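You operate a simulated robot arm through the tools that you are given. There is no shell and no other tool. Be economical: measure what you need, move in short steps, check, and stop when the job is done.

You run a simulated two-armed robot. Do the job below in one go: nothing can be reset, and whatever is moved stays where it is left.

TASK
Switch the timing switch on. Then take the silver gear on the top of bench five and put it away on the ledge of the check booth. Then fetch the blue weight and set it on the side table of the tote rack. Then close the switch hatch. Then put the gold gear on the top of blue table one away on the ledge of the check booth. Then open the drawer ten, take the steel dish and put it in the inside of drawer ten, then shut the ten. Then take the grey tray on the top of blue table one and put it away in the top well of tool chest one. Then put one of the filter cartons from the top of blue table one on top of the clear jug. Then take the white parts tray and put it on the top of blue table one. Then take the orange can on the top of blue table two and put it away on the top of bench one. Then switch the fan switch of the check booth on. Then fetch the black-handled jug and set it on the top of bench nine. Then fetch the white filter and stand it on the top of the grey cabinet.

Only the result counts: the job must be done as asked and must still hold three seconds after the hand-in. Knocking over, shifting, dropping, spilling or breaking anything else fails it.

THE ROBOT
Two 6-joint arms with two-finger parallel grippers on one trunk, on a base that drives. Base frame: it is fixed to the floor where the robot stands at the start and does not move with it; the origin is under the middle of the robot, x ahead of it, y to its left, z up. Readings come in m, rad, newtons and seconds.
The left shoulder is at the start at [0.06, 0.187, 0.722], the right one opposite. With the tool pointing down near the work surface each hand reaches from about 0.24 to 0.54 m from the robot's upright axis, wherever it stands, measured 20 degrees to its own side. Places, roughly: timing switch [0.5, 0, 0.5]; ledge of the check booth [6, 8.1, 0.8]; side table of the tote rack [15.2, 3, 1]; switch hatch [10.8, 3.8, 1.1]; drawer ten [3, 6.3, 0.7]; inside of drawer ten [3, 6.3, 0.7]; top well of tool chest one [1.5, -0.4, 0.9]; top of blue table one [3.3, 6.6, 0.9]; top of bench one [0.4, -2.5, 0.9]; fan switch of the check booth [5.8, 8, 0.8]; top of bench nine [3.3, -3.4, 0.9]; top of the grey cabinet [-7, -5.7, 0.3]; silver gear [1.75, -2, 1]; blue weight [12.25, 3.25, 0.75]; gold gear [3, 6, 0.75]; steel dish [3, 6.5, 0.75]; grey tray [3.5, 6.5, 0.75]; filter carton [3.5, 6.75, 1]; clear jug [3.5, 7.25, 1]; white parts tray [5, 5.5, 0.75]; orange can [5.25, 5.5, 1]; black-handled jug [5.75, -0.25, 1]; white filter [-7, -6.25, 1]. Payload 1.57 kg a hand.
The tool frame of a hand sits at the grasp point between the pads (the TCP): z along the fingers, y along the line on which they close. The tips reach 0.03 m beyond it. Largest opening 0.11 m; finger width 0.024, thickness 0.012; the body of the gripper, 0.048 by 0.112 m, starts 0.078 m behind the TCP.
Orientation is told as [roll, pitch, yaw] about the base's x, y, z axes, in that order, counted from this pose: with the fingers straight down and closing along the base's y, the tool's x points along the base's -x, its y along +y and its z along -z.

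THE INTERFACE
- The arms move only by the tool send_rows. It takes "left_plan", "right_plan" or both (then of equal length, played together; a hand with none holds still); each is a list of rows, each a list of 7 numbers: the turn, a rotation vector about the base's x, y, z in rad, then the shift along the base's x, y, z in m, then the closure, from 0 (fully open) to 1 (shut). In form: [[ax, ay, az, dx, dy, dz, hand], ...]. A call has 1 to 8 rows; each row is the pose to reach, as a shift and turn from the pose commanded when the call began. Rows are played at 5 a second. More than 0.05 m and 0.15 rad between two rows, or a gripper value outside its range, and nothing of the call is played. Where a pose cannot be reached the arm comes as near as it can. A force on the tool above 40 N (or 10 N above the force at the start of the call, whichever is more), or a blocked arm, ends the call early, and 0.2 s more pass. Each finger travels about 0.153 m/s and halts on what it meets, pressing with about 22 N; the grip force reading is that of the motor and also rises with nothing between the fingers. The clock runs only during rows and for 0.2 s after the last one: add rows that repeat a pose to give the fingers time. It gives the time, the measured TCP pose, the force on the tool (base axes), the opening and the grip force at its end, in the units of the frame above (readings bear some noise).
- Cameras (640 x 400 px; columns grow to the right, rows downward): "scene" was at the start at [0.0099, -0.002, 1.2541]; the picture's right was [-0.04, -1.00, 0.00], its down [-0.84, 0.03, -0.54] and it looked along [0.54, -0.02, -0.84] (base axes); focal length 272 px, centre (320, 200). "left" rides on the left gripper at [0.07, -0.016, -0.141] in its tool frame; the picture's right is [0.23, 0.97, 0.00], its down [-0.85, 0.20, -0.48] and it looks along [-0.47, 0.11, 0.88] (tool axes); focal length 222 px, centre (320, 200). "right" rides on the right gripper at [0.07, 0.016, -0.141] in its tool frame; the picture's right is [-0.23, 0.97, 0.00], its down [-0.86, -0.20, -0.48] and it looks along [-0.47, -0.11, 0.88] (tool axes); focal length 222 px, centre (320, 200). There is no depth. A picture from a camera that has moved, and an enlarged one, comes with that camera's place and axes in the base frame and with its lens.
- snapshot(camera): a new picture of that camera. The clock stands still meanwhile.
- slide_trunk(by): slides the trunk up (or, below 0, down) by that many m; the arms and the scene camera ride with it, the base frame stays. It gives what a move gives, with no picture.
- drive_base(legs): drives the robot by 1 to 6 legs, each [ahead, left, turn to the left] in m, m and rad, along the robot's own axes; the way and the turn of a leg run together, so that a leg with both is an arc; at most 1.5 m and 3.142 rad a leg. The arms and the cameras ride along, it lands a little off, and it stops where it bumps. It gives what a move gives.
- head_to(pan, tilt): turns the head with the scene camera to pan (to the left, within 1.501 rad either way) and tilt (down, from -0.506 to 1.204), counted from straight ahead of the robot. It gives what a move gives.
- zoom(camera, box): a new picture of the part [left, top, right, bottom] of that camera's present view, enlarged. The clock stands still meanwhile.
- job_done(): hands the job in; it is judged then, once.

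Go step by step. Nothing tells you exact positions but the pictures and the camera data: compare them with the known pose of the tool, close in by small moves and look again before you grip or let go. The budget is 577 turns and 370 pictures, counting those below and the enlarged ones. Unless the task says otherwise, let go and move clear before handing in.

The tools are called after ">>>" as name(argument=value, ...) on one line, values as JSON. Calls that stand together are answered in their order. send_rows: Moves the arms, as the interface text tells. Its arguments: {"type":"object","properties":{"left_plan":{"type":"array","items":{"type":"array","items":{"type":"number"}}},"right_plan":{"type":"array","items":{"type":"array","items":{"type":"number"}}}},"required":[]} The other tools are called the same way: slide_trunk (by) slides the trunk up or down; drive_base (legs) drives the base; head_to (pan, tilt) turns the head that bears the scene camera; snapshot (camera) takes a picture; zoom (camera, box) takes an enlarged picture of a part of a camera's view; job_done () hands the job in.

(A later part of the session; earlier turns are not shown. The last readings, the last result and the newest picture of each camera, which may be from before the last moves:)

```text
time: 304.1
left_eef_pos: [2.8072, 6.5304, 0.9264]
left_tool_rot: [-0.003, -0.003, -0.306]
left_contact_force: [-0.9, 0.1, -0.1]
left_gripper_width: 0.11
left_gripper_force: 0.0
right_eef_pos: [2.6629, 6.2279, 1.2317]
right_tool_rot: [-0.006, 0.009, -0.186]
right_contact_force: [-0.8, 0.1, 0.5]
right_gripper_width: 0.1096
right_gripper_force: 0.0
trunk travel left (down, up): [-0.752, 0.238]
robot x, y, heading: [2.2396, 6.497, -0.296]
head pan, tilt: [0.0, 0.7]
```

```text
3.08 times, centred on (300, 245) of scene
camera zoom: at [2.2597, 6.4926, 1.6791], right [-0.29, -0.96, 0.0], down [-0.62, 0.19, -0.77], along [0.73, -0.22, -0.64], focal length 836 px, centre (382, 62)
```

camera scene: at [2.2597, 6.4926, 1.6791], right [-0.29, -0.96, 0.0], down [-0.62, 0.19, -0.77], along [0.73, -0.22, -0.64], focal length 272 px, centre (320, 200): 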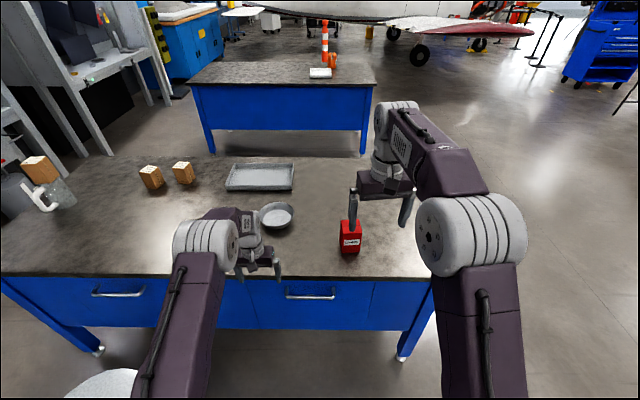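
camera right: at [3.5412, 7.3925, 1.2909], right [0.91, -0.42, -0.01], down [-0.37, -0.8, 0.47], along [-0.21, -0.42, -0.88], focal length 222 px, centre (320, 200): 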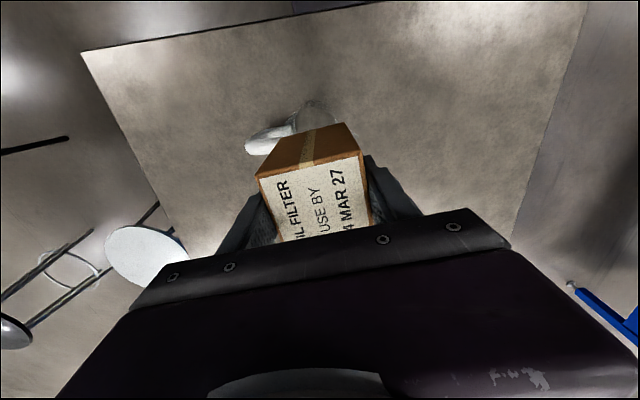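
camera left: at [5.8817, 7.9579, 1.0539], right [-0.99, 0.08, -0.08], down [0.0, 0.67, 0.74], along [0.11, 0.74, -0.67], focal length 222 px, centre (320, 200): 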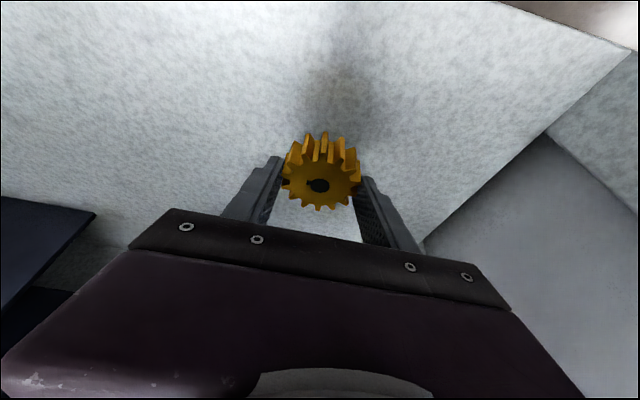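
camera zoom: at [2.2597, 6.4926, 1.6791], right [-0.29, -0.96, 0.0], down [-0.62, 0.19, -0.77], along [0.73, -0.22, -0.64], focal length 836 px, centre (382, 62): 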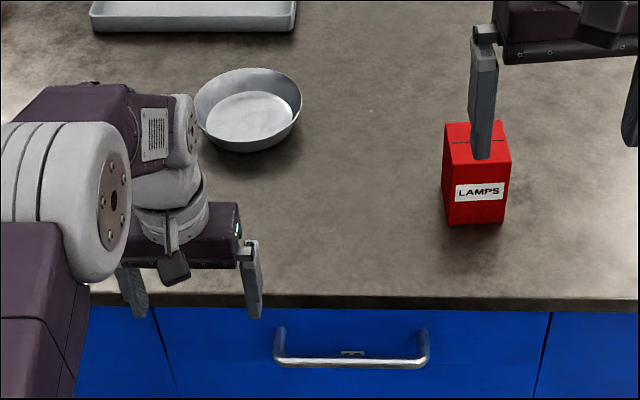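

The dish's rim is about 145 mm across at [3.11, 6.43], walls about 45 mm high; drawer ten's handle (tag 10) is the right one. I raise the left hand and drive in so it can pinch the dish's right wall.

>>> send_rows(left_plan=[[0, 0, 0, 0, 0, 0.045, 0], [0, 0, 0, 0, 0, 0.09, 0], [0, 0, 0, -0.02, 0.006, 0.13, 0], [0, 0, 0, -0.05, 0.015, 0.16, 0]])

>>> drive_base(legs=[[0.24, -0.07, 0]])

>>> snapshot(camera="scene")

>>> snapshot(camera="left")

```text
time: 305.1
left_eef_pos: [2.7559, 6.5462, 1.088]
left_tool_rot: [-0.003, -0.004, -0.308]
left_contact_force: [0.0, -0.5, -0.5]
left_gripper_width: 0.1099
left_gripper_force: 0.1
right_eef_pos: [2.6608, 6.2277, 1.2325]
right_tool_rot: [-0.005, 0.009, -0.185]
right_contact_force: [-0.8, 0.6, 0.2]
right_gripper_width: 0.11
right_gripper_force: 0.0
trunk travel left (down, up): [-0.752, 0.238]
robot x, y, heading: [2.2383, 6.4965, -0.293]
head pan, tilt: [0.0, 0.7]
```

```text
time: 306.9
left_eef_pos: [2.9653, 6.4097, 1.0863]
left_tool_rot: [-0.003, -0.005, -0.31]
left_contact_force: [0.0, 0.3, 0.7]
left_gripper_width: 0.1099
left_gripper_force: 0.1
right_eef_pos: [2.87, 6.0904, 1.2319]
right_tool_rot: [-0.008, 0.008, -0.187]
right_contact_force: [0.0, 0.1, -0.2]
right_gripper_width: 0.11
right_gripper_force: 0.0
trunk travel left (down, up): [-0.752, 0.238]
robot x, y, heading: [2.4457, 6.3675, -0.296]
head pan, tilt: [0.0, 0.7]
```

```text
259 pictures are left
camera scene: at [2.4676, 6.3566, 1.6791], right [-0.29, -0.96, 0.0], down [-0.62, 0.19, -0.77], along [0.73, -0.22, -0.64], focal length 272 px, centre (320, 200)
```

scene: 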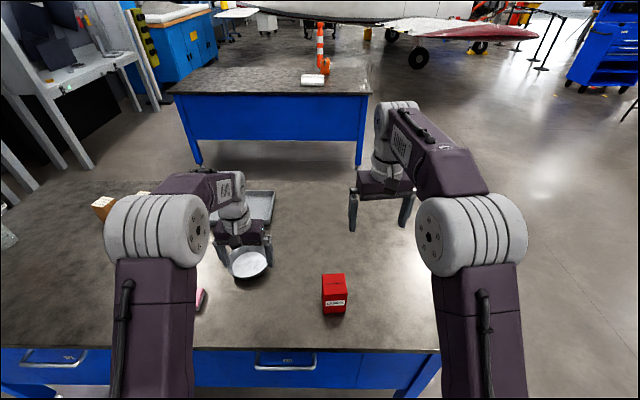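

```text
258 pictures are left
camera left: at [2.8949, 6.4155, 1.2267], right [0.08, 1.0, 0.0], down [0.87, -0.07, 0.48], along [0.48, -0.04, -0.88], focal length 222 px, centre (320, 200)
```

left: 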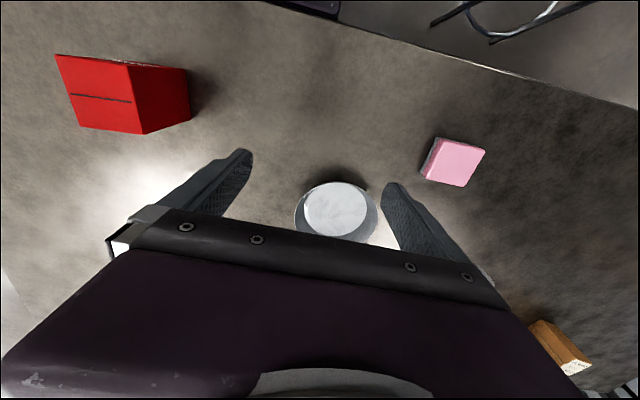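

>>> send_rows(left_plan=[[-0.034, -0.112, 0, 0.03, -0.012, 0, 0.2], [-0.068, -0.224, 0, 0.06, -0.024, 0, 0.45], [-0.102, -0.335, 0, 0.09, -0.036, 0, 0.45], [-0.102, -0.335, 0, 0.113, -0.046, -0.005, 0.45], [-0.102, -0.335, 0, 0.113, -0.046, -0.005, 0.45]])

>>> slide_trunk(by=-0.11)

>>> zoom(camera="left", box=[120, 50, 520, 300])

>>> zoom(camera="scene", box=[180, 200, 340, 300])

```text
time: 308.1
left_eef_pos: [3.08, 6.3631, 1.0816]
left_tool_rot: [0.001, -0.355, -0.311]
left_contact_force: [0.0, 0.1, 0.1]
left_gripper_width: 0.0606
left_gripper_force: 0.0
right_eef_pos: [2.8703, 6.0896, 1.2323]
right_tool_rot: [-0.005, 0.009, -0.186]
right_contact_force: [-0.6, 0.1, -0.1]
right_gripper_width: 0.1098
right_gripper_force: 0.1
trunk travel left (down, up): [-0.752, 0.238]
robot x, y, heading: [2.4454, 6.3597, -0.295]
head pan, tilt: [0.0, 0.7]
```

```text
time: 309.5
left_eef_pos: [3.0791, 6.3621, 0.9718]
left_tool_rot: [0.002, -0.353, -0.31]
left_contact_force: [-0.3, 0.3, -0.1]
left_gripper_width: 0.0601
left_gripper_force: 0.1
right_eef_pos: [2.8708, 6.0896, 1.1208]
right_tool_rot: [-0.005, 0.011, -0.187]
right_contact_force: [0.0, -0.7, 0.3]
right_gripper_width: 0.1099
right_gripper_force: 0.2
trunk travel left (down, up): [-0.642, 0.348]
robot x, y, heading: [2.4467, 6.3594, -0.294]
head pan, tilt: [0.0, 0.7]
```

```text
1.60 times, centred on (320, 175) of left
camera zoom: at [2.9664, 6.3811, 1.0785], right [0.09, 0.99, -0.08], down [0.67, -0.01, 0.74], along [0.74, -0.12, -0.66], focal length 355 px, centre (320, 240)
```

zoom: 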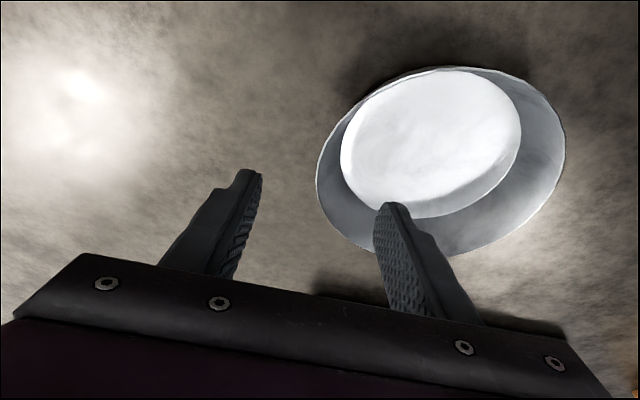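

```text
4.00 times, centred on (260, 250) of scene
camera zoom: at [2.469, 6.3556, 1.5691], right [-0.29, -0.96, 0.0], down [-0.62, 0.19, -0.76], along [0.73, -0.22, -0.64], focal length 1086 px, centre (560, 0)
```

zoom: 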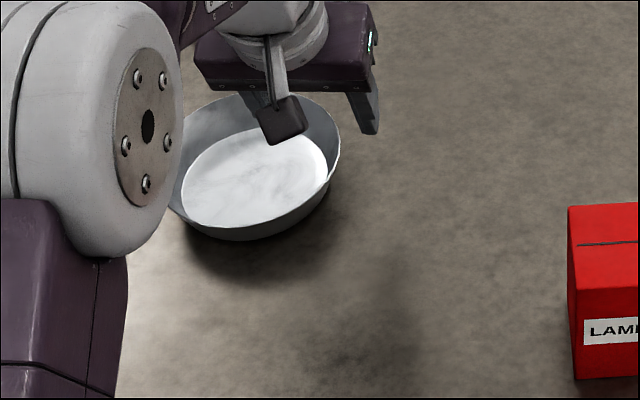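

>>> send_rows(left_plan=[[0, 0, 0, -0.004, 0.002, 0, 0.45], [0, 0, 0, -0.004, 0.002, 0, 0.45]])

>>> slide_trunk(by=-0.062)

>>> zoom(camera="left", box=[120, 50, 520, 300])

>>> zoom(camera="scene", box=[180, 180, 340, 280])

```text
time: 310.1
left_eef_pos: [3.0759, 6.3638, 0.9709]
left_tool_rot: [0.001, -0.354, -0.31]
left_contact_force: [-0.2, -0.6, -1.0]
left_gripper_width: 0.0606
left_gripper_force: 0.0
right_eef_pos: [2.87, 6.0901, 1.1217]
right_tool_rot: [-0.005, 0.01, -0.187]
right_contact_force: [0.1, 0.4, 0.3]
right_gripper_width: 0.1101
right_gripper_force: 0.2
trunk travel left (down, up): [-0.642, 0.348]
robot x, y, heading: [2.4415, 6.3647, -0.296]
head pan, tilt: [0.0, 0.7]
```

```text
time: 311.2
left_eef_pos: [3.0754, 6.3639, 0.9089]
left_tool_rot: [0.001, -0.353, -0.311]
left_contact_force: [0.2, 0.2, -0.2]
left_gripper_width: 0.0604
left_gripper_force: 0.0
right_eef_pos: [2.8704, 6.0896, 1.0599]
right_tool_rot: [-0.006, 0.01, -0.185]
right_contact_force: [-0.3, -0.1, -0.1]
right_gripper_width: 0.1096
right_gripper_force: 0.1
trunk travel left (down, up): [-0.58, 0.41]
robot x, y, heading: [2.4412, 6.362, -0.29]
head pan, tilt: [0.0, 0.7]
```

```text
1.60 times, centred on (320, 175) of left
camera zoom: at [2.9626, 6.3831, 1.0165], right [0.09, 0.99, -0.08], down [0.67, -0.01, 0.74], along [0.74, -0.12, -0.66], focal length 355 px, centre (320, 240)
```

zoom: 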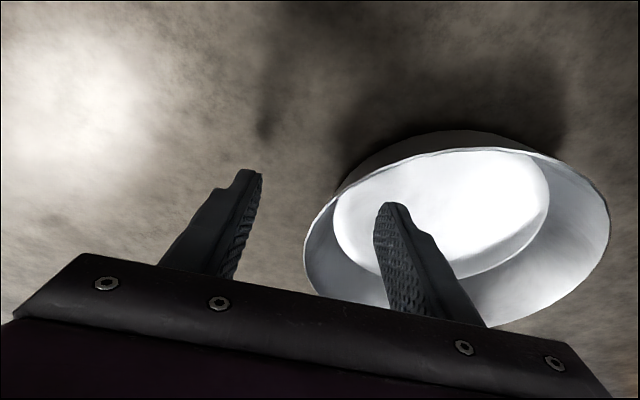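

```text
4.00 times, centred on (260, 230) of scene
camera zoom: at [2.469, 6.3557, 1.5071], right [-0.29, -0.96, 0.0], down [-0.62, 0.19, -0.76], along [0.73, -0.22, -0.64], focal length 1086 px, centre (560, 80)
```

zoom: 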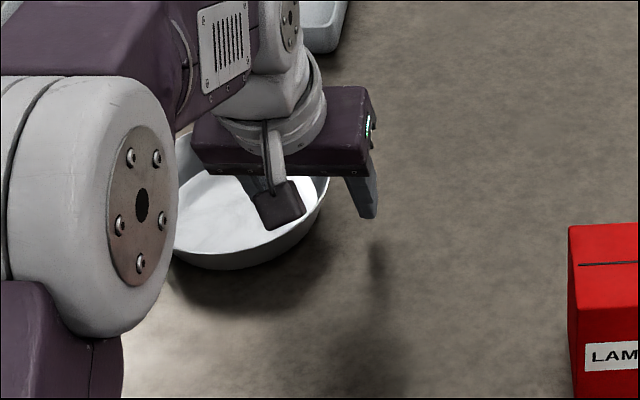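

>>> send_rows(left_plan=[[0, 0, 0, 0, 0, 0, 0.6], [0, 0, 0, 0, 0, 0, 0.8], [0, 0, 0, 0, 0, 0, 0.95], [0, 0, 0, 0, 0, 0, 1], [0, 0, 0, 0, 0, 0, 1]])

>>> zoom(camera="left", box=[120, 50, 520, 300])

```text
time: 312.4
left_eef_pos: [3.0757, 6.363, 0.9102]
left_tool_rot: [0.001, -0.354, -0.312]
left_contact_force: [2.6, -2.1, 5.5]
left_gripper_width: 0.0159
left_gripper_force: 21.8
right_eef_pos: [2.8699, 6.0902, 1.0606]
right_tool_rot: [-0.004, 0.01, -0.187]
right_contact_force: [0.4, 0.0, 0.1]
right_gripper_width: 0.1098
right_gripper_force: 0.0
trunk travel left (down, up): [-0.58, 0.41]
robot x, y, heading: [2.4439, 6.3595, -0.295]
head pan, tilt: [0.0, 0.7]
```

```text
1.60 times, centred on (320, 175) of left
camera zoom: at [2.9625, 6.3825, 1.0169], right [0.09, 0.99, -0.08], down [0.67, -0.01, 0.75], along [0.74, -0.12, -0.66], focal length 355 px, centre (320, 240)
```

zoom: 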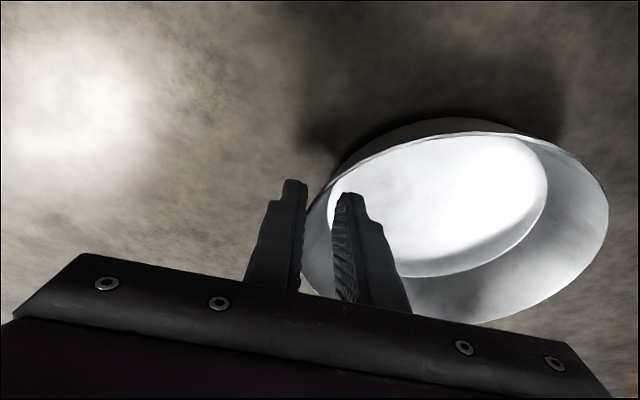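

>>> slide_trunk(by=0.08)

>>> zoom(camera="left", box=[120, 50, 520, 300])

>>> snapshot(camera="scene")

```text
time: 313.5
left_eef_pos: [3.0737, 6.3642, 0.9884]
left_tool_rot: [0.002, -0.351, -0.309]
left_contact_force: [0.7, -0.7, -1.9]
left_gripper_width: 0.0081
left_gripper_force: 21.9
right_eef_pos: [2.8713, 6.0897, 1.1397]
right_tool_rot: [-0.005, 0.01, -0.186]
right_contact_force: [0.5, -0.8, 0.0]
right_gripper_width: 0.1098
right_gripper_force: 0.1
trunk travel left (down, up): [-0.66, 0.33]
robot x, y, heading: [2.4465, 6.3632, -0.294]
head pan, tilt: [0.0, 0.7]
```

```text
1.60 times, centred on (320, 175) of left
camera zoom: at [2.9631, 6.383, 1.096], right [0.09, 0.99, -0.08], down [0.67, -0.01, 0.74], along [0.74, -0.12, -0.66], focal length 355 px, centre (320, 240)
```

zoom: 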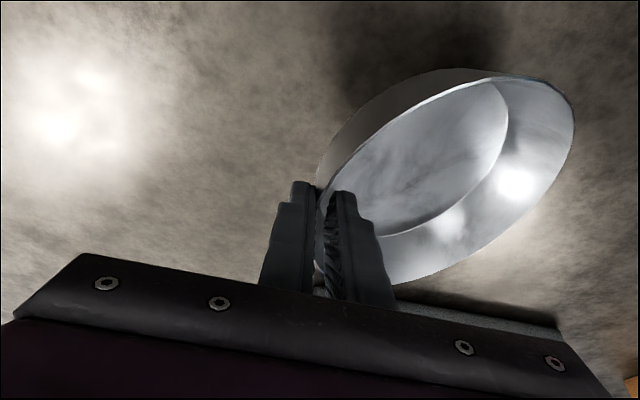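

```text
251 pictures are left
camera scene: at [2.4697, 6.3555, 1.587], right [-0.29, -0.96, 0.0], down [-0.62, 0.19, -0.76], along [0.73, -0.22, -0.64], focal length 272 px, centre (320, 200)
```

scene: 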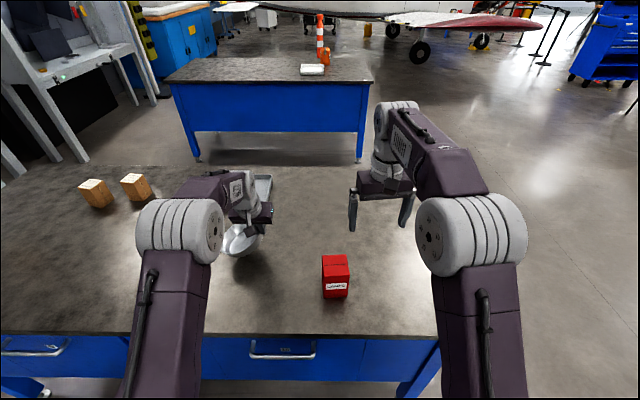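

The dish is held by its wall. I back off, shift left, raise the left hand, and get the right hand ready for the handle.

>>> drive_base(legs=[[-0.4, 0.2, 0]])

>>> send_rows(left_plan=[[0, 0, 0, 0, 0, 0.04, 1], [0, 0, 0, 0, 0, 0.08, 1], [0, 0, 0, -0.02, 0.006, 0.12, 1], [0, 0, 0, -0.04, 0.012, 0.14, 1]])

>>> slide_trunk(by=-0.1)

>>> snapshot(camera="scene")

```text
time: 316.2
left_eef_pos: [2.7534, 6.6705, 0.9896]
left_tool_rot: [0.003, -0.351, -0.31]
left_contact_force: [0.1, 0.8, -1.8]
left_gripper_width: 0.0078
left_gripper_force: 22.2
right_eef_pos: [2.5502, 6.3954, 1.1398]
right_tool_rot: [-0.004, 0.011, -0.186]
right_contact_force: [0.6, 0.2, -0.3]
right_gripper_width: 0.11
right_gripper_force: 0.0
trunk travel left (down, up): [-0.66, 0.33]
robot x, y, heading: [2.1213, 6.6672, -0.299]
head pan, tilt: [0.0, 0.7]
```

```text
time: 317.2
left_eef_pos: [2.714, 6.6822, 1.1294]
left_tool_rot: [0.001, -0.355, -0.309]
left_contact_force: [-0.1, -0.7, -1.8]
left_gripper_width: 0.0082
left_gripper_force: 21.9
right_eef_pos: [2.5483, 6.3967, 1.1397]
right_tool_rot: [-0.005, 0.01, -0.187]
right_contact_force: [-0.2, 0.2, 0.3]
right_gripper_width: 0.1103
right_gripper_force: 0.1
trunk travel left (down, up): [-0.66, 0.33]
robot x, y, heading: [2.1259, 6.6741, -0.296]
head pan, tilt: [0.0, 0.7]
```

```text
time: 318.6
left_eef_pos: [2.7151, 6.6826, 1.0304]
left_tool_rot: [0.003, -0.353, -0.311]
left_contact_force: [0.1, 0.5, -1.4]
left_gripper_width: 0.008
left_gripper_force: 21.5
right_eef_pos: [2.5488, 6.3957, 1.0404]
right_tool_rot: [-0.005, 0.011, -0.187]
right_contact_force: [0.4, -1.2, 0.2]
right_gripper_width: 0.11
right_gripper_force: 0.0
trunk travel left (down, up): [-0.56, 0.43]
robot x, y, heading: [2.1221, 6.6688, -0.3]
head pan, tilt: [0.0, 0.7]
```

```text
250 pictures are left
camera scene: at [2.1478, 6.6621, 1.4871], right [-0.29, -0.96, 0.0], down [-0.62, 0.19, -0.76], along [0.73, -0.22, -0.64], focal length 272 px, centre (320, 200)
```

scene: 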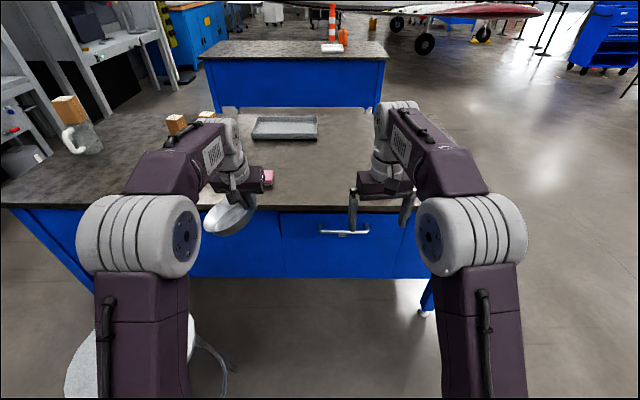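

>>> zoom(camera="scene", box=[270, 190, 430, 290])

```text
4.00 times, centred on (350, 240) of scene
camera zoom: at [2.1478, 6.6621, 1.4871], right [-0.29, -0.96, 0.0], down [-0.62, 0.19, -0.76], along [0.73, -0.22, -0.64], focal length 1086 px, centre (200, 40)
```

zoom: 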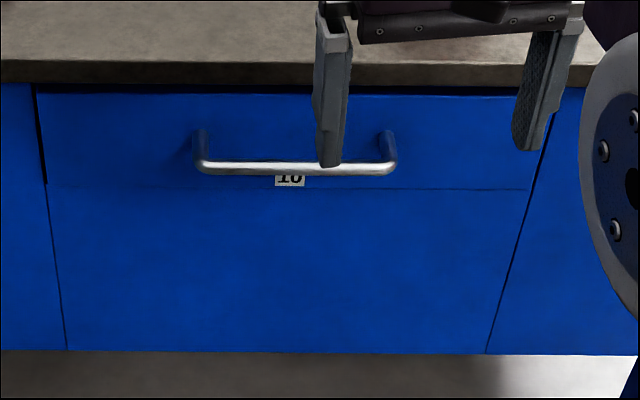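

The bar stands about 42 mm off the drawer face at about [2.774, 6.383, 0.763]. I yaw the right hand 90° so it can pinch the bar from above/front.

>>> send_rows(right_plan=[[0, 0, 0.146, 0, 0, 0, 0], [0, 0, 0.292, 0, 0, 0, 0], [0, 0, 0.438, 0, 0, 0, 0], [0, 0, 0.584, 0, 0, 0, 0], [0, 0, 0.73, 0, 0, 0, 0], [0, 0, 0.876, 0, 0, 0, 0], [0, 0, 1.022, 0, 0, 0, 0.3], [0, 0, 1.168, 0, 0, 0, 0.6]])

>>> send_rows(right_plan=[[0, 0, 0.146, 0, 0, -0.03, 0.6], [0, 0, 0.288, 0, 0, -0.07, 0.6], [0, 0, 0.288, 0, 0, -0.1, 0.6]])

>>> send_rows(right_plan=[[-0.035, -0.115, 0, 0.02, -0.006, -0.02, 0.6], [-0.071, -0.229, 0, 0.04, -0.012, -0.04, 0.6], [-0.106, -0.344, 0, 0.06, -0.018, -0.06, 0.6], [-0.142, -0.458, 0, 0.075, -0.023, -0.08, 0.6], [-0.177, -0.573, 0, 0.09, -0.028, -0.1, 0.6], [-0.177, -0.573, 0, 0.09, -0.028, -0.1, 0.6]])

>>> snapshot(camera="scene")

```text
time: 320.4
left_eef_pos: [2.7146, 6.683, 1.029]
left_tool_rot: [0.0, -0.351, -0.31]
left_contact_force: [-0.5, 0.0, -1.3]
left_gripper_width: 0.008
left_gripper_force: 21.8
right_eef_pos: [2.5495, 6.3961, 1.039]
right_tool_rot: [-0.006, 0.011, 0.982]
right_contact_force: [0.2, -0.2, 0.1]
right_gripper_width: 0.0442
right_gripper_force: 0.1
trunk travel left (down, up): [-0.56, 0.43]
robot x, y, heading: [2.1249, 6.6697, -0.295]
head pan, tilt: [0.0, 0.7]
```

```text
time: 321.1
left_eef_pos: [2.7146, 6.682, 1.0287]
left_tool_rot: [0.001, -0.35, -0.311]
left_contact_force: [0.2, -0.3, -1.6]
left_gripper_width: 0.0077
left_gripper_force: 21.7
right_eef_pos: [2.5493, 6.3958, 0.9386]
right_tool_rot: [-0.005, 0.01, 1.272]
right_contact_force: [0.1, -0.3, 0.4]
right_gripper_width: 0.0443
right_gripper_force: 0.0
trunk travel left (down, up): [-0.56, 0.43]
robot x, y, heading: [2.1236, 6.6659, -0.293]
head pan, tilt: [0.0, 0.7]
```

```text
time: 322.6
left_eef_pos: [2.7135, 6.6822, 1.029]
left_tool_rot: [0.002, -0.352, -0.31]
left_contact_force: [0.1, 0.0, -1.2]
left_gripper_width: 0.008
left_gripper_force: 21.7
right_eef_pos: [2.6366, 6.3678, 0.8413]
right_tool_rot: [-0.599, 0.01, 1.261]
right_contact_force: [0.6, -0.3, -0.4]
right_gripper_width: 0.0441
right_gripper_force: 0.0
right hand out of reach, approached as far as the arm can: row 5
trunk travel left (down, up): [-0.56, 0.43]
robot x, y, heading: [2.1256, 6.6673, -0.293]
head pan, tilt: [0.0, 0.7]
```

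```text
248 pictures are left
camera scene: at [2.1478, 6.6621, 1.4871], right [-0.29, -0.96, 0.0], down [-0.62, 0.19, -0.76], along [0.73, -0.22, -0.64], focal length 272 px, centre (320, 200)
```

scene: 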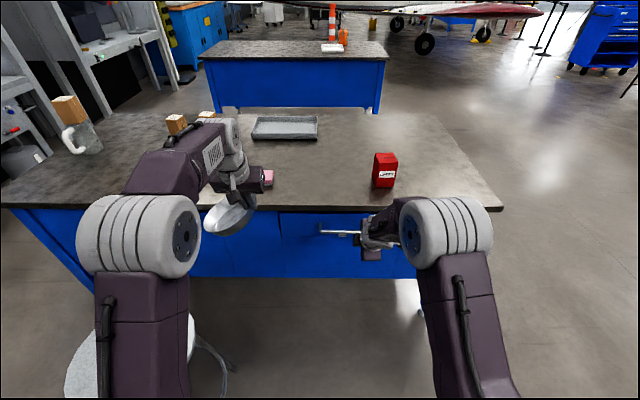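

>>> drive_base(legs=[[0.085, 0.03, 0]])

>>> slide_trunk(by=-0.018)

>>> zoom(camera="scene", box=[300, 190, 420, 280])

>>> snapshot(camera="right")

```text
time: 323.6
left_eef_pos: [2.8054, 6.6871, 1.0287]
left_tool_rot: [0.002, -0.352, -0.308]
left_contact_force: [0.2, 0.2, -1.9]
left_gripper_width: 0.0077
left_gripper_force: 21.8
right_eef_pos: [2.7283, 6.3707, 0.8412]
right_tool_rot: [-0.597, 0.012, 1.263]
right_contact_force: [1.5, 0.8, -0.2]
right_gripper_width: 0.0442
right_gripper_force: 0.1
trunk travel left (down, up): [-0.56, 0.43]
robot x, y, heading: [2.2122, 6.6721, -0.291]
head pan, tilt: [0.0, 0.7]
```

```text
time: 324.3
left_eef_pos: [2.8046, 6.687, 1.0107]
left_tool_rot: [0.0, -0.352, -0.31]
left_contact_force: [0.7, -0.4, -0.9]
left_gripper_width: 0.008
left_gripper_force: 22.4
right_eef_pos: [2.7285, 6.3708, 0.824]
right_tool_rot: [-0.598, 0.013, 1.261]
right_contact_force: [-0.5, 0.4, -0.9]
right_gripper_width: 0.0441
right_gripper_force: 0.1
trunk travel left (down, up): [-0.542, 0.448]
robot x, y, heading: [2.2129, 6.6701, -0.293]
head pan, tilt: [0.0, 0.7]
```

```text
4.44 times, centred on (360, 235) of scene
camera zoom: at [2.238, 6.6661, 1.469], right [-0.29, -0.96, 0.0], down [-0.62, 0.19, -0.76], along [0.73, -0.22, -0.64], focal length 1207 px, centre (142, 44)
```

zoom: 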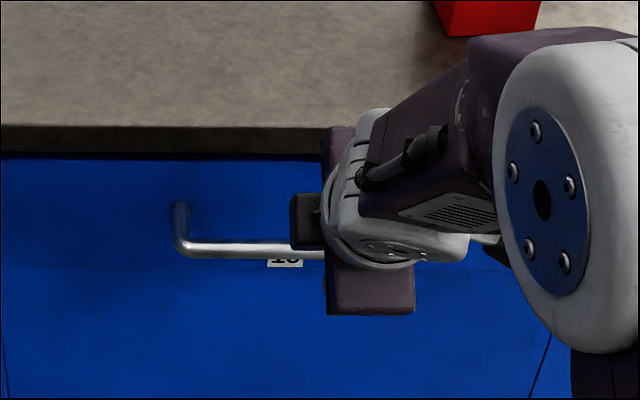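

```text
246 pictures are left
camera right: at [2.6178, 6.3351, 0.9311], right [-0.7, 0.46, -0.55], down [0.16, 0.85, 0.5], along [0.7, 0.26, -0.67], focal length 222 px, centre (320, 200)
```

right: 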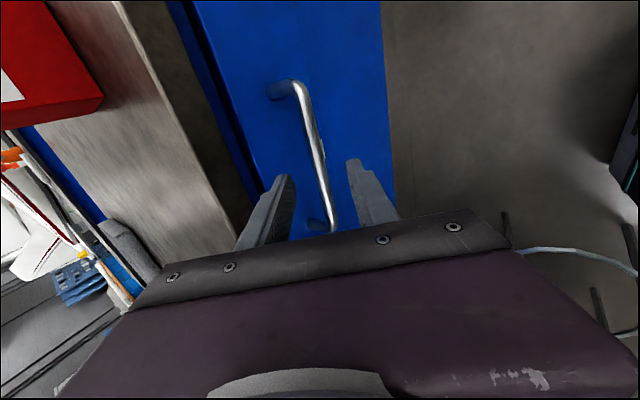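

>>> send_rows(right_plan=[[0, 0, 0, 0.01, -0.003, -0.016, 0.6], [0, 0, 0, 0.02, -0.006, -0.031, 0.6], [0, 0, 0, 0.027, -0.0082, -0.041, 0.6], [0, 0, 0, 0.027, -0.0082, -0.041, 0.6]])

>>> zoom(camera="right", box=[200, 50, 440, 250])

```text
time: 325.3
left_eef_pos: [2.804, 6.6855, 1.011]
left_tool_rot: [0.001, -0.354, -0.31]
left_contact_force: [-0.3, -0.1, -1.3]
left_gripper_width: 0.0078
left_gripper_force: 21.8
right_eef_pos: [2.7546, 6.3621, 0.7844]
right_tool_rot: [-0.6, 0.009, 1.263]
right_contact_force: [-0.6, -0.5, -0.7]
right_gripper_width: 0.0439
right_gripper_force: 0.1
trunk travel left (down, up): [-0.542, 0.448]
robot x, y, heading: [2.2146, 6.6736, -0.296]
head pan, tilt: [0.0, 0.7]
```

```text
2.00 times, centred on (320, 150) of right
camera zoom: at [2.6447, 6.3267, 0.8907], right [-0.7, 0.46, -0.55], down [0.16, 0.85, 0.5], along [0.7, 0.26, -0.67], focal length 444 px, centre (320, 300)
```

zoom: 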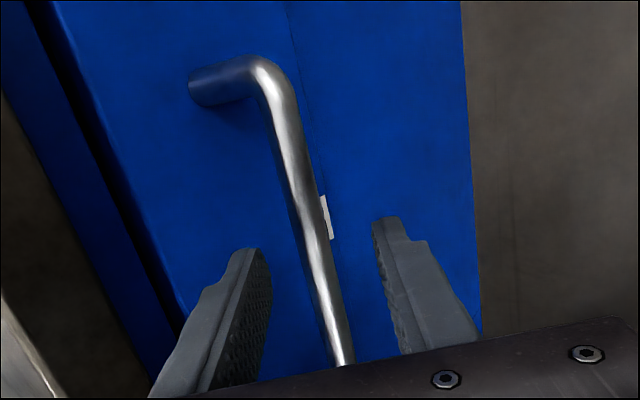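

>>> send_rows(right_plan=[[0, 0, 0, 0, 0, 0, 0.75], [0, 0, 0, 0, 0, 0, 0.9], [0, 0, 0, 0, 0, 0, 1], [0, 0, 0, 0, 0, 0, 1]])

>>> zoom(camera="right", box=[200, 50, 440, 250])

```text
time: 326.3
left_eef_pos: [2.804, 6.6865, 1.0111]
left_tool_rot: [0.002, -0.353, -0.311]
left_contact_force: [-0.8, 0.0, -0.8]
left_gripper_width: 0.0081
left_gripper_force: 22.1
right_eef_pos: [2.7548, 6.3618, 0.7831]
right_tool_rot: [-0.599, 0.009, 1.263]
right_contact_force: [-0.9, 0.2, -0.5]
right_gripper_width: 0.0
right_gripper_force: 21.4
trunk travel left (down, up): [-0.542, 0.448]
robot x, y, heading: [2.2124, 6.6702, -0.292]
head pan, tilt: [0.0, 0.7]
```

```text
2.00 times, centred on (320, 150) of right
camera zoom: at [2.6447, 6.3267, 0.8908], right [-0.7, 0.46, -0.55], down [0.16, 0.85, 0.5], along [0.7, 0.26, -0.67], focal length 444 px, centre (320, 300)
```

zoom: 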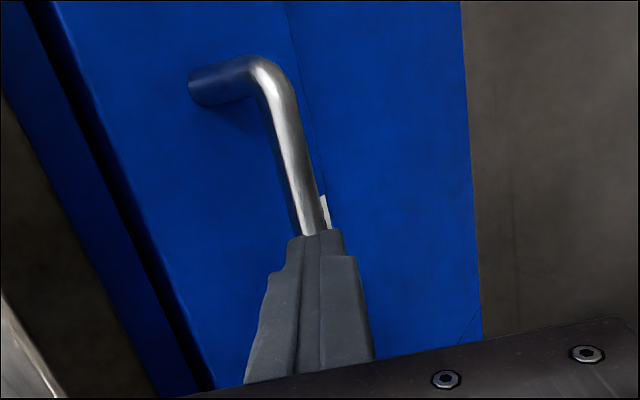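

>>> send_rows(right_plan=[[0, 0, 0, 0, 0, 0, 0.7], [0, 0, 0, 0, 0, 0, 0.62], [0, 0, 0, 0.006, -0.002, -0.0085, 0.62], [0, 0, 0, 0.0125, -0.0038, -0.019, 0.62], [0, 0, 0, 0.0125, -0.0038, -0.019, 0.62]])

>>> zoom(camera="right", box=[200, 50, 440, 250])

```text
time: 327.5
left_eef_pos: [2.8046, 6.6859, 1.0121]
left_tool_rot: [0.002, -0.352, -0.311]
left_contact_force: [0.0, -0.3, -2.0]
left_gripper_width: 0.0078
left_gripper_force: 22.1
right_eef_pos: [2.7668, 6.3581, 0.7637]
right_tool_rot: [-0.599, 0.01, 1.259]
right_contact_force: [0.0, 0.3, -0.6]
right_gripper_width: 0.0414
right_gripper_force: 0.1
trunk travel left (down, up): [-0.542, 0.448]
robot x, y, heading: [2.2165, 6.6756, -0.298]
head pan, tilt: [0.0, 0.7]
```

```text
2.00 times, centred on (320, 150) of right
camera zoom: at [2.6569, 6.3226, 0.8718], right [-0.7, 0.46, -0.55], down [0.16, 0.85, 0.5], along [0.7, 0.26, -0.67], focal length 444 px, centre (320, 300)
```

zoom: 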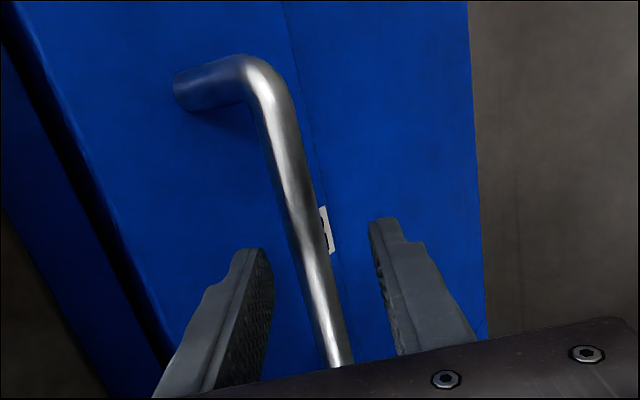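

>>> send_rows(right_plan=[[0, 0, 0, 0, 0, 0, 0.75], [0, 0, 0, 0, 0, 0, 0.9], [0, 0, 0, 0, 0, 0, 1], [0, 0, 0, 0, 0, 0, 1]])

>>> zoom(camera="right", box=[200, 50, 440, 250])

```text
time: 328.5
left_eef_pos: [2.8045, 6.6873, 1.0112]
left_tool_rot: [0.001, -0.353, -0.311]
left_contact_force: [-0.1, 0.1, -1.8]
left_gripper_width: 0.0077
left_gripper_force: 22.2
right_eef_pos: [2.7659, 6.3591, 0.7662]
right_tool_rot: [-0.6, 0.013, 1.26]
right_contact_force: [-3.2, -0.1, 12.0]
right_gripper_width: 0.0
right_gripper_force: 21.2
trunk travel left (down, up): [-0.542, 0.448]
robot x, y, heading: [2.2139, 6.6755, -0.294]
head pan, tilt: [0.0, 0.7]
```

```text
2.00 times, centred on (320, 150) of right
camera zoom: at [2.6556, 6.3232, 0.8731], right [-0.7, 0.46, -0.55], down [0.16, 0.85, 0.5], along [0.7, 0.26, -0.67], focal length 444 px, centre (320, 300)
```

zoom: 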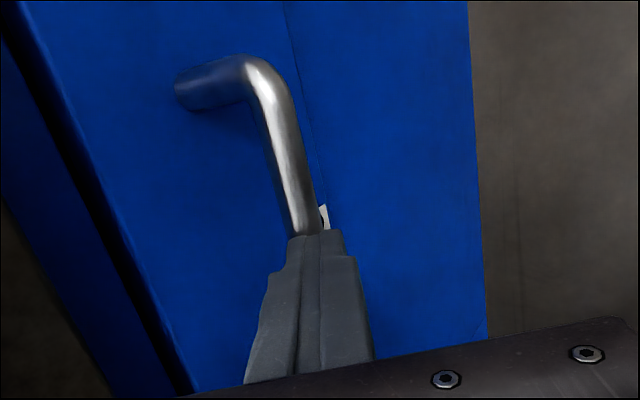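

>>> send_rows(right_plan=[[0, 0, 0, 0, 0, 0, 0.7], [0, 0, 0, 0, 0, 0, 0.62], [0, 0, 0, 0.006, -0.002, -0.0085, 0.62], [0, 0, 0, 0.0125, -0.0038, -0.019, 0.62], [0, 0, 0, 0.0125, -0.0038, -0.019, 0.62], [0, 0, 0, 0.0125, -0.0038, -0.019, 0.8], [0, 0, 0, 0.0125, -0.0038, -0.019, 1], [0, 0, 0, 0.0125, -0.0038, -0.019, 1]])

>>> zoom(camera="right", box=[200, 50, 440, 250])

```text
time: 330.3
left_eef_pos: [2.8041, 6.6868, 1.0123]
left_tool_rot: [0.002, -0.352, -0.309]
left_contact_force: [0.3, 1.1, -1.2]
left_gripper_width: 0.0077
left_gripper_force: 21.7
right_eef_pos: [2.7787, 6.3549, 0.7467]
right_tool_rot: [-0.604, 0.011, 1.261]
right_contact_force: [3.8, -3.5, 15.1]
right_gripper_width: 0.0158
right_gripper_force: 31.7
trunk travel left (down, up): [-0.542, 0.448]
robot x, y, heading: [2.2152, 6.673, -0.299]
head pan, tilt: [0.0, 0.7]
```

```text
2.00 times, centred on (320, 150) of right
camera zoom: at [2.6689, 6.319, 0.8546], right [-0.7, 0.46, -0.55], down [0.16, 0.85, 0.5], along [0.7, 0.26, -0.67], focal length 444 px, centre (320, 300)
```

zoom: 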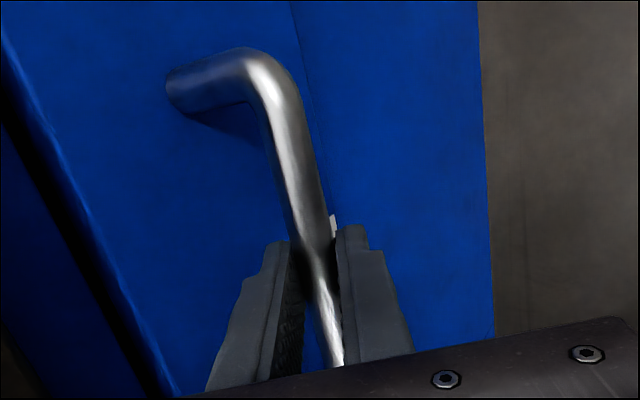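

The bar is gripped. I pull the drawer by backing the base.

>>> drive_base(legs=[[-0.15, 0, 0]])

>>> snapshot(camera="scene")

```text
time: 331.7
left_eef_pos: [2.6587, 6.7329, 1.0124]
left_tool_rot: [-0.001, -0.354, -0.31]
left_contact_force: [0.8, -0.4, -0.9]
left_gripper_width: 0.0077
left_gripper_force: 21.3
right_eef_pos: [2.6339, 6.4012, 0.7476]
right_tool_rot: [-0.601, 0.012, 1.262]
right_contact_force: [3.5, 8.1, 16.8]
right_gripper_width: 0.0158
right_gripper_force: 31.4
trunk travel left (down, up): [-0.542, 0.448]
robot x, y, heading: [2.0722, 6.7187, -0.295]
head pan, tilt: [0.0, 0.7]
```

```text
240 pictures are left
camera scene: at [2.0898, 6.7133, 1.4692], right [-0.29, -0.96, 0.0], down [-0.61, 0.19, -0.77], along [0.73, -0.22, -0.64], focal length 272 px, centre (320, 200)
```

scene: 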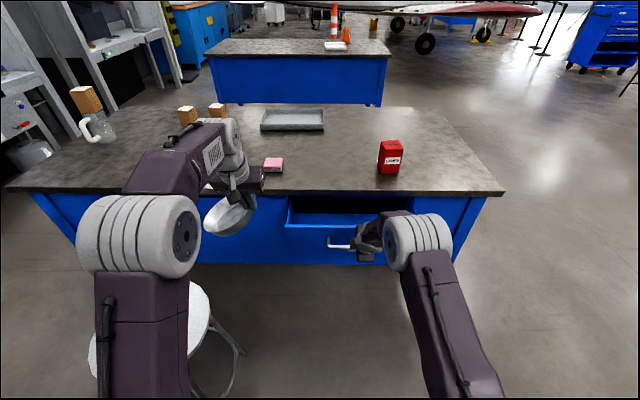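

>>> drive_base(legs=[[-0.14, 0, 0]])

>>> snapshot(camera="scene")

```text
time: 333.0
left_eef_pos: [2.5245, 6.7738, 1.0114]
left_tool_rot: [-0.001, -0.355, -0.31]
left_contact_force: [-0.7, 0.3, -1.8]
left_gripper_width: 0.0076
left_gripper_force: 22.3
right_eef_pos: [2.5004, 6.4436, 0.7477]
right_tool_rot: [-0.602, 0.01, 1.263]
right_contact_force: [6.3, 16.7, 10.9]
right_gripper_width: 0.0158
right_gripper_force: 31.5
trunk travel left (down, up): [-0.542, 0.448]
robot x, y, heading: [1.9356, 6.7593, -0.299]
head pan, tilt: [0.0, 0.7]
```

```text
239 pictures are left
camera scene: at [1.956, 6.7554, 1.4692], right [-0.29, -0.96, 0.0], down [-0.62, 0.19, -0.77], along [0.73, -0.22, -0.64], focal length 272 px, centre (320, 200)
```

scene: 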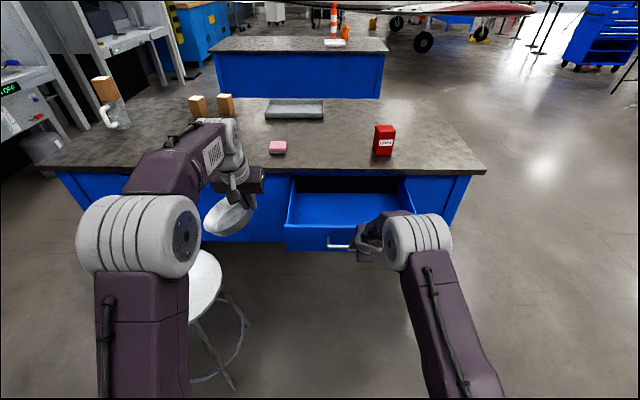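

The drawer is open about 0.29 m. I release the bar and withdraw the right hand.

>>> send_rows(right_plan=[[0, 0, 0, 0, 0, 0, 0.7], [0, 0, 0, 0, 0, 0, 0.6], [0, 0, 0, 0, 0, 0, 0.6], [0, 0, 0, -0.011, 0.0033, 0.0165, 0.6], [0, 0, 0, -0.022, 0.0066, 0.033, 0.6], [0, 0, 0, -0.038, 0.0115, 0.058, 0.6], [0, 0, 0, -0.055, 0.0165, 0.083, 0.6], [0, 0, 0, -0.055, 0.0165, 0.13, 0.6]])

>>> send_rows(right_plan=[[0.035, 0.115, 0, -0.01, 0.003, 0.04, 0.6], [0.071, 0.229, 0, -0.02, 0.006, 0.08, 0.6], [0.106, 0.344, 0, -0.03, 0.009, 0.12, 0.6], [0.142, 0.458, 0, -0.04, 0.012, 0.15, 0.6], [0.177, 0.573, 0, -0.05, 0.015, 0.17, 0.6]])

>>> snapshot(camera="scene")

```text
time: 334.8
left_eef_pos: [2.5246, 6.7713, 1.0098]
left_tool_rot: [0.0, -0.353, -0.311]
left_contact_force: [1.0, 0.2, -1.3]
left_gripper_width: 0.0078
left_gripper_force: 22.1
right_eef_pos: [2.4441, 6.4597, 0.8778]
right_tool_rot: [-0.6, 0.009, 1.264]
right_contact_force: [0.1, 0.7, 0.2]
right_gripper_width: 0.0441
right_gripper_force: 0.1
trunk travel left (down, up): [-0.542, 0.448]
robot x, y, heading: [1.9297, 6.7557, -0.291]
head pan, tilt: [0.0, 0.7]
```

```text
time: 336.0
left_eef_pos: [2.5257, 6.7715, 1.0091]
left_tool_rot: [0.001, -0.351, -0.31]
left_contact_force: [0.3, -0.3, -2.0]
left_gripper_width: 0.0077
left_gripper_force: 21.8
right_eef_pos: [2.3961, 6.4724, 1.044]
right_tool_rot: [0.005, 0.01, 1.269]
right_contact_force: [0.1, 0.7, 0.1]
right_gripper_width: 0.0441
right_gripper_force: 0.0
trunk travel left (down, up): [-0.542, 0.448]
robot x, y, heading: [1.9349, 6.7585, -0.294]
head pan, tilt: [0.0, 0.7]
```

```text
238 pictures are left
camera scene: at [1.9606, 6.7505, 1.4691], right [-0.29, -0.96, 0.0], down [-0.62, 0.19, -0.76], along [0.73, -0.22, -0.65], focal length 272 px, centre (320, 200)
```

scene: 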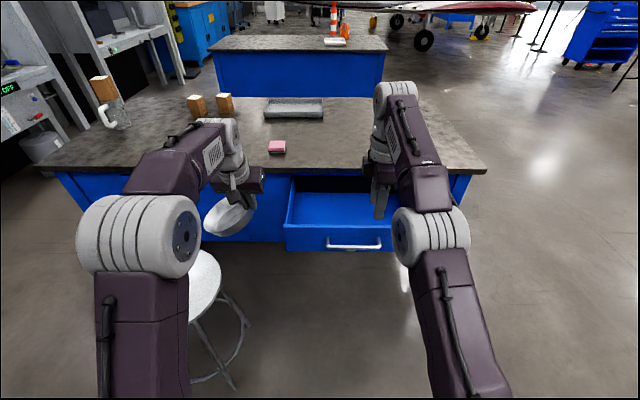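

>>> drive_base(legs=[[0.2, -0.26, 0]])

>>> snapshot(camera="scene")

>>> snapshot(camera="left")

```text
time: 338.2
left_eef_pos: [2.6397, 6.4637, 1.0102]
left_tool_rot: [0.001, -0.351, -0.311]
left_contact_force: [-0.4, -0.2, -1.5]
left_gripper_width: 0.0079
left_gripper_force: 21.7
right_eef_pos: [2.509, 6.1647, 1.0443]
right_tool_rot: [-0.001, 0.011, 1.269]
right_contact_force: [0.1, -0.1, -0.4]
right_gripper_width: 0.044
right_gripper_force: 0.1
trunk travel left (down, up): [-0.542, 0.448]
robot x, y, heading: [2.0491, 6.4514, -0.293]
head pan, tilt: [0.0, 0.7]
```

```text
237 pictures are left
camera scene: at [2.0727, 6.4432, 1.4691], right [-0.29, -0.96, 0.0], down [-0.62, 0.19, -0.76], along [0.73, -0.22, -0.64], focal length 272 px, centre (320, 200)
```

scene: 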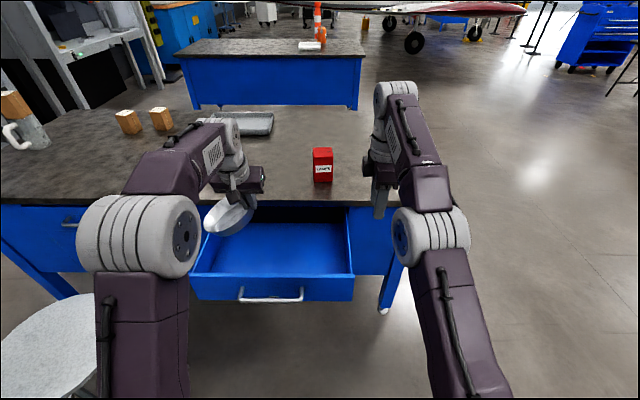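

```text
236 pictures are left
camera left: at [2.5273, 6.4819, 1.1183], right [0.09, 0.99, -0.08], down [0.67, -0.01, 0.74], along [0.74, -0.12, -0.66], focal length 222 px, centre (320, 200)
```

left: 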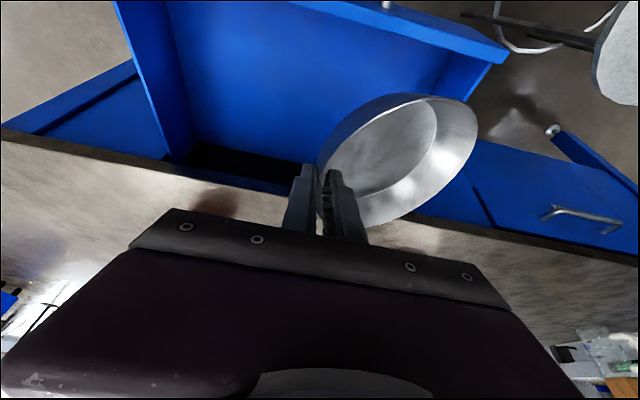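

>>> send_rows(left_plan=[[0, 0, 0, 0.004, -0.038, 0, 1], [0, 0, 0, 0.0085, -0.0757, 0, 1], [0, 0, 0, 0.0085, -0.0757, -0.04, 1], [0, 0, 0, 0.0085, -0.0757, -0.08, 1], [0, 0, 0, 0.0085, -0.0757, -0.11, 1], [0, 0, 0, 0.0085, -0.0757, -0.13, 1], [0, 0, 0, 0.0085, -0.0757, -0.13, 1]])

>>> snapshot(camera="scene")

>>> snapshot(camera="left")

```text
time: 339.8
left_eef_pos: [2.648, 6.389, 0.8814]
left_tool_rot: [0.0, -0.35, -0.309]
left_contact_force: [0.0, -0.4, -1.4]
left_gripper_width: 0.0077
left_gripper_force: 22.4
right_eef_pos: [2.5078, 6.1653, 1.0441]
right_tool_rot: [-0.003, 0.012, 1.269]
right_contact_force: [0.1, 0.3, 0.9]
right_gripper_width: 0.0441
right_gripper_force: 0.1
trunk travel left (down, up): [-0.542, 0.448]
robot x, y, heading: [2.0508, 6.45, -0.296]
head pan, tilt: [0.0, 0.7]
```

```text
235 pictures are left
camera scene: at [2.0724, 6.4435, 1.4691], right [-0.29, -0.96, 0.0], down [-0.62, 0.19, -0.76], along [0.73, -0.22, -0.64], focal length 272 px, centre (320, 200)
```

scene: 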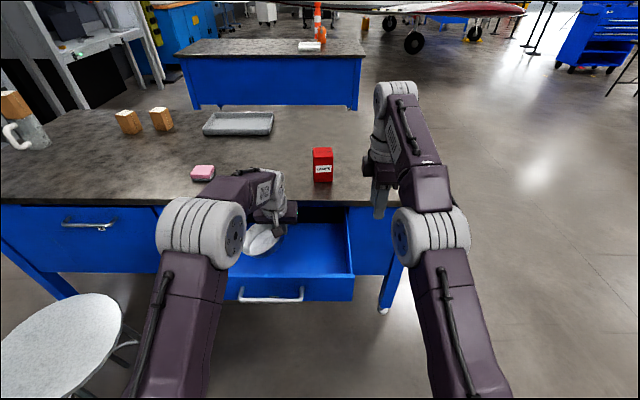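

```text
234 pictures are left
camera left: at [2.5361, 6.4073, 0.9876], right [0.09, 0.99, -0.08], down [0.67, -0.01, 0.74], along [0.74, -0.12, -0.66], focal length 222 px, centre (320, 200)
```

left: 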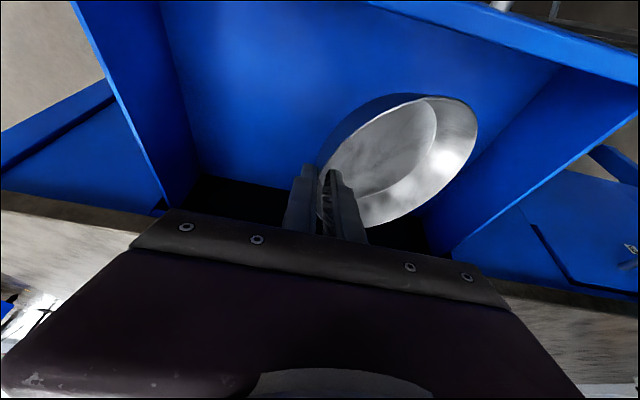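

>>> slide_trunk(by=-0.045)

>>> zoom(camera="left", box=[160, 50, 560, 300])

>>> zoom(camera="scene", box=[200, 180, 360, 300])

```text
time: 340.7
left_eef_pos: [2.6488, 6.3883, 0.8358]
left_tool_rot: [0.003, -0.352, -0.312]
left_contact_force: [-0.6, 0.0, -1.8]
left_gripper_width: 0.0078
left_gripper_force: 21.9
right_eef_pos: [2.5095, 6.1639, 1.001]
right_tool_rot: [-0.001, 0.01, 1.27]
right_contact_force: [-0.8, 0.2, -0.4]
right_gripper_width: 0.0438
right_gripper_force: 0.0
trunk travel left (down, up): [-0.497, 0.493]
robot x, y, heading: [2.0507, 6.4505, -0.298]
head pan, tilt: [0.0, 0.7]
```

```text
1.60 times, centred on (360, 175) of left
camera zoom: at [2.5361, 6.4073, 0.9429], right [0.09, 0.99, -0.08], down [0.67, -0.01, 0.74], along [0.74, -0.12, -0.66], focal length 355 px, centre (256, 240)
```

zoom: 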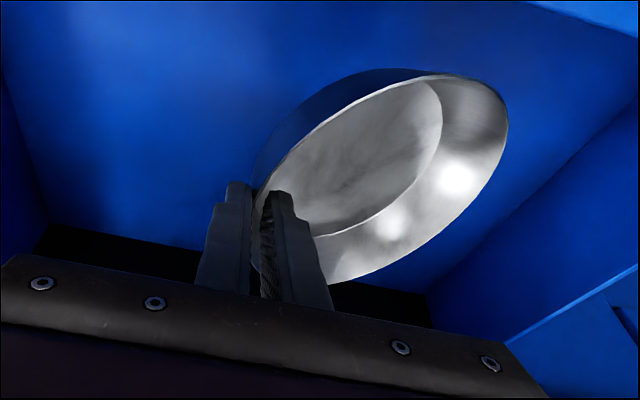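

```text
3.33 times, centred on (280, 240) of scene
camera zoom: at [2.0723, 6.4436, 1.4241], right [-0.29, -0.96, 0.0], down [-0.62, 0.19, -0.76], along [0.73, -0.22, -0.64], focal length 905 px, centre (453, 67)
```

zoom: 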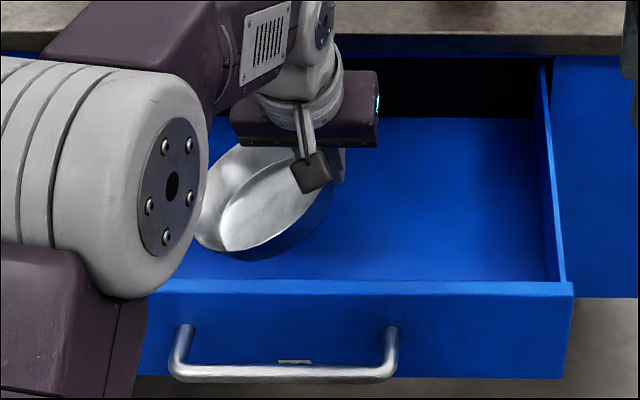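

>>> send_rows(left_plan=[[0, 0, 0, 0, 0, -0.006, 1], [0, 0, 0, 0, 0, -0.012, 1], [0, 0, 0, 0, 0, -0.018, 1], [0, 0, 0, 0, 0, -0.024, 1], [0, 0, 0, 0, 0, -0.03, 1]])

>>> zoom(camera="left", box=[160, 50, 560, 300])

```text
time: 341.9
left_eef_pos: [2.648, 6.3875, 0.8059]
left_tool_rot: [0.002, -0.35, -0.313]
left_contact_force: [0.7, -0.2, -1.3]
left_gripper_width: 0.0077
left_gripper_force: 22.2
right_eef_pos: [2.5087, 6.1648, 0.9993]
right_tool_rot: [-0.001, 0.011, 1.269]
right_contact_force: [-0.2, 0.0, 0.0]
right_gripper_width: 0.0441
right_gripper_force: 0.0
trunk travel left (down, up): [-0.497, 0.493]
robot x, y, heading: [2.051, 6.4503, -0.295]
head pan, tilt: [0.0, 0.7]
```

```text
1.60 times, centred on (360, 175) of left
camera zoom: at [2.5356, 6.4072, 0.9127], right [0.1, 0.99, -0.08], down [0.67, -0.01, 0.74], along [0.74, -0.12, -0.66], focal length 355 px, centre (256, 240)
```

zoom: 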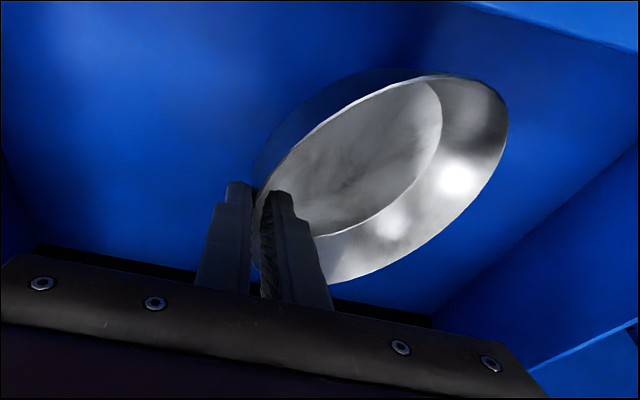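

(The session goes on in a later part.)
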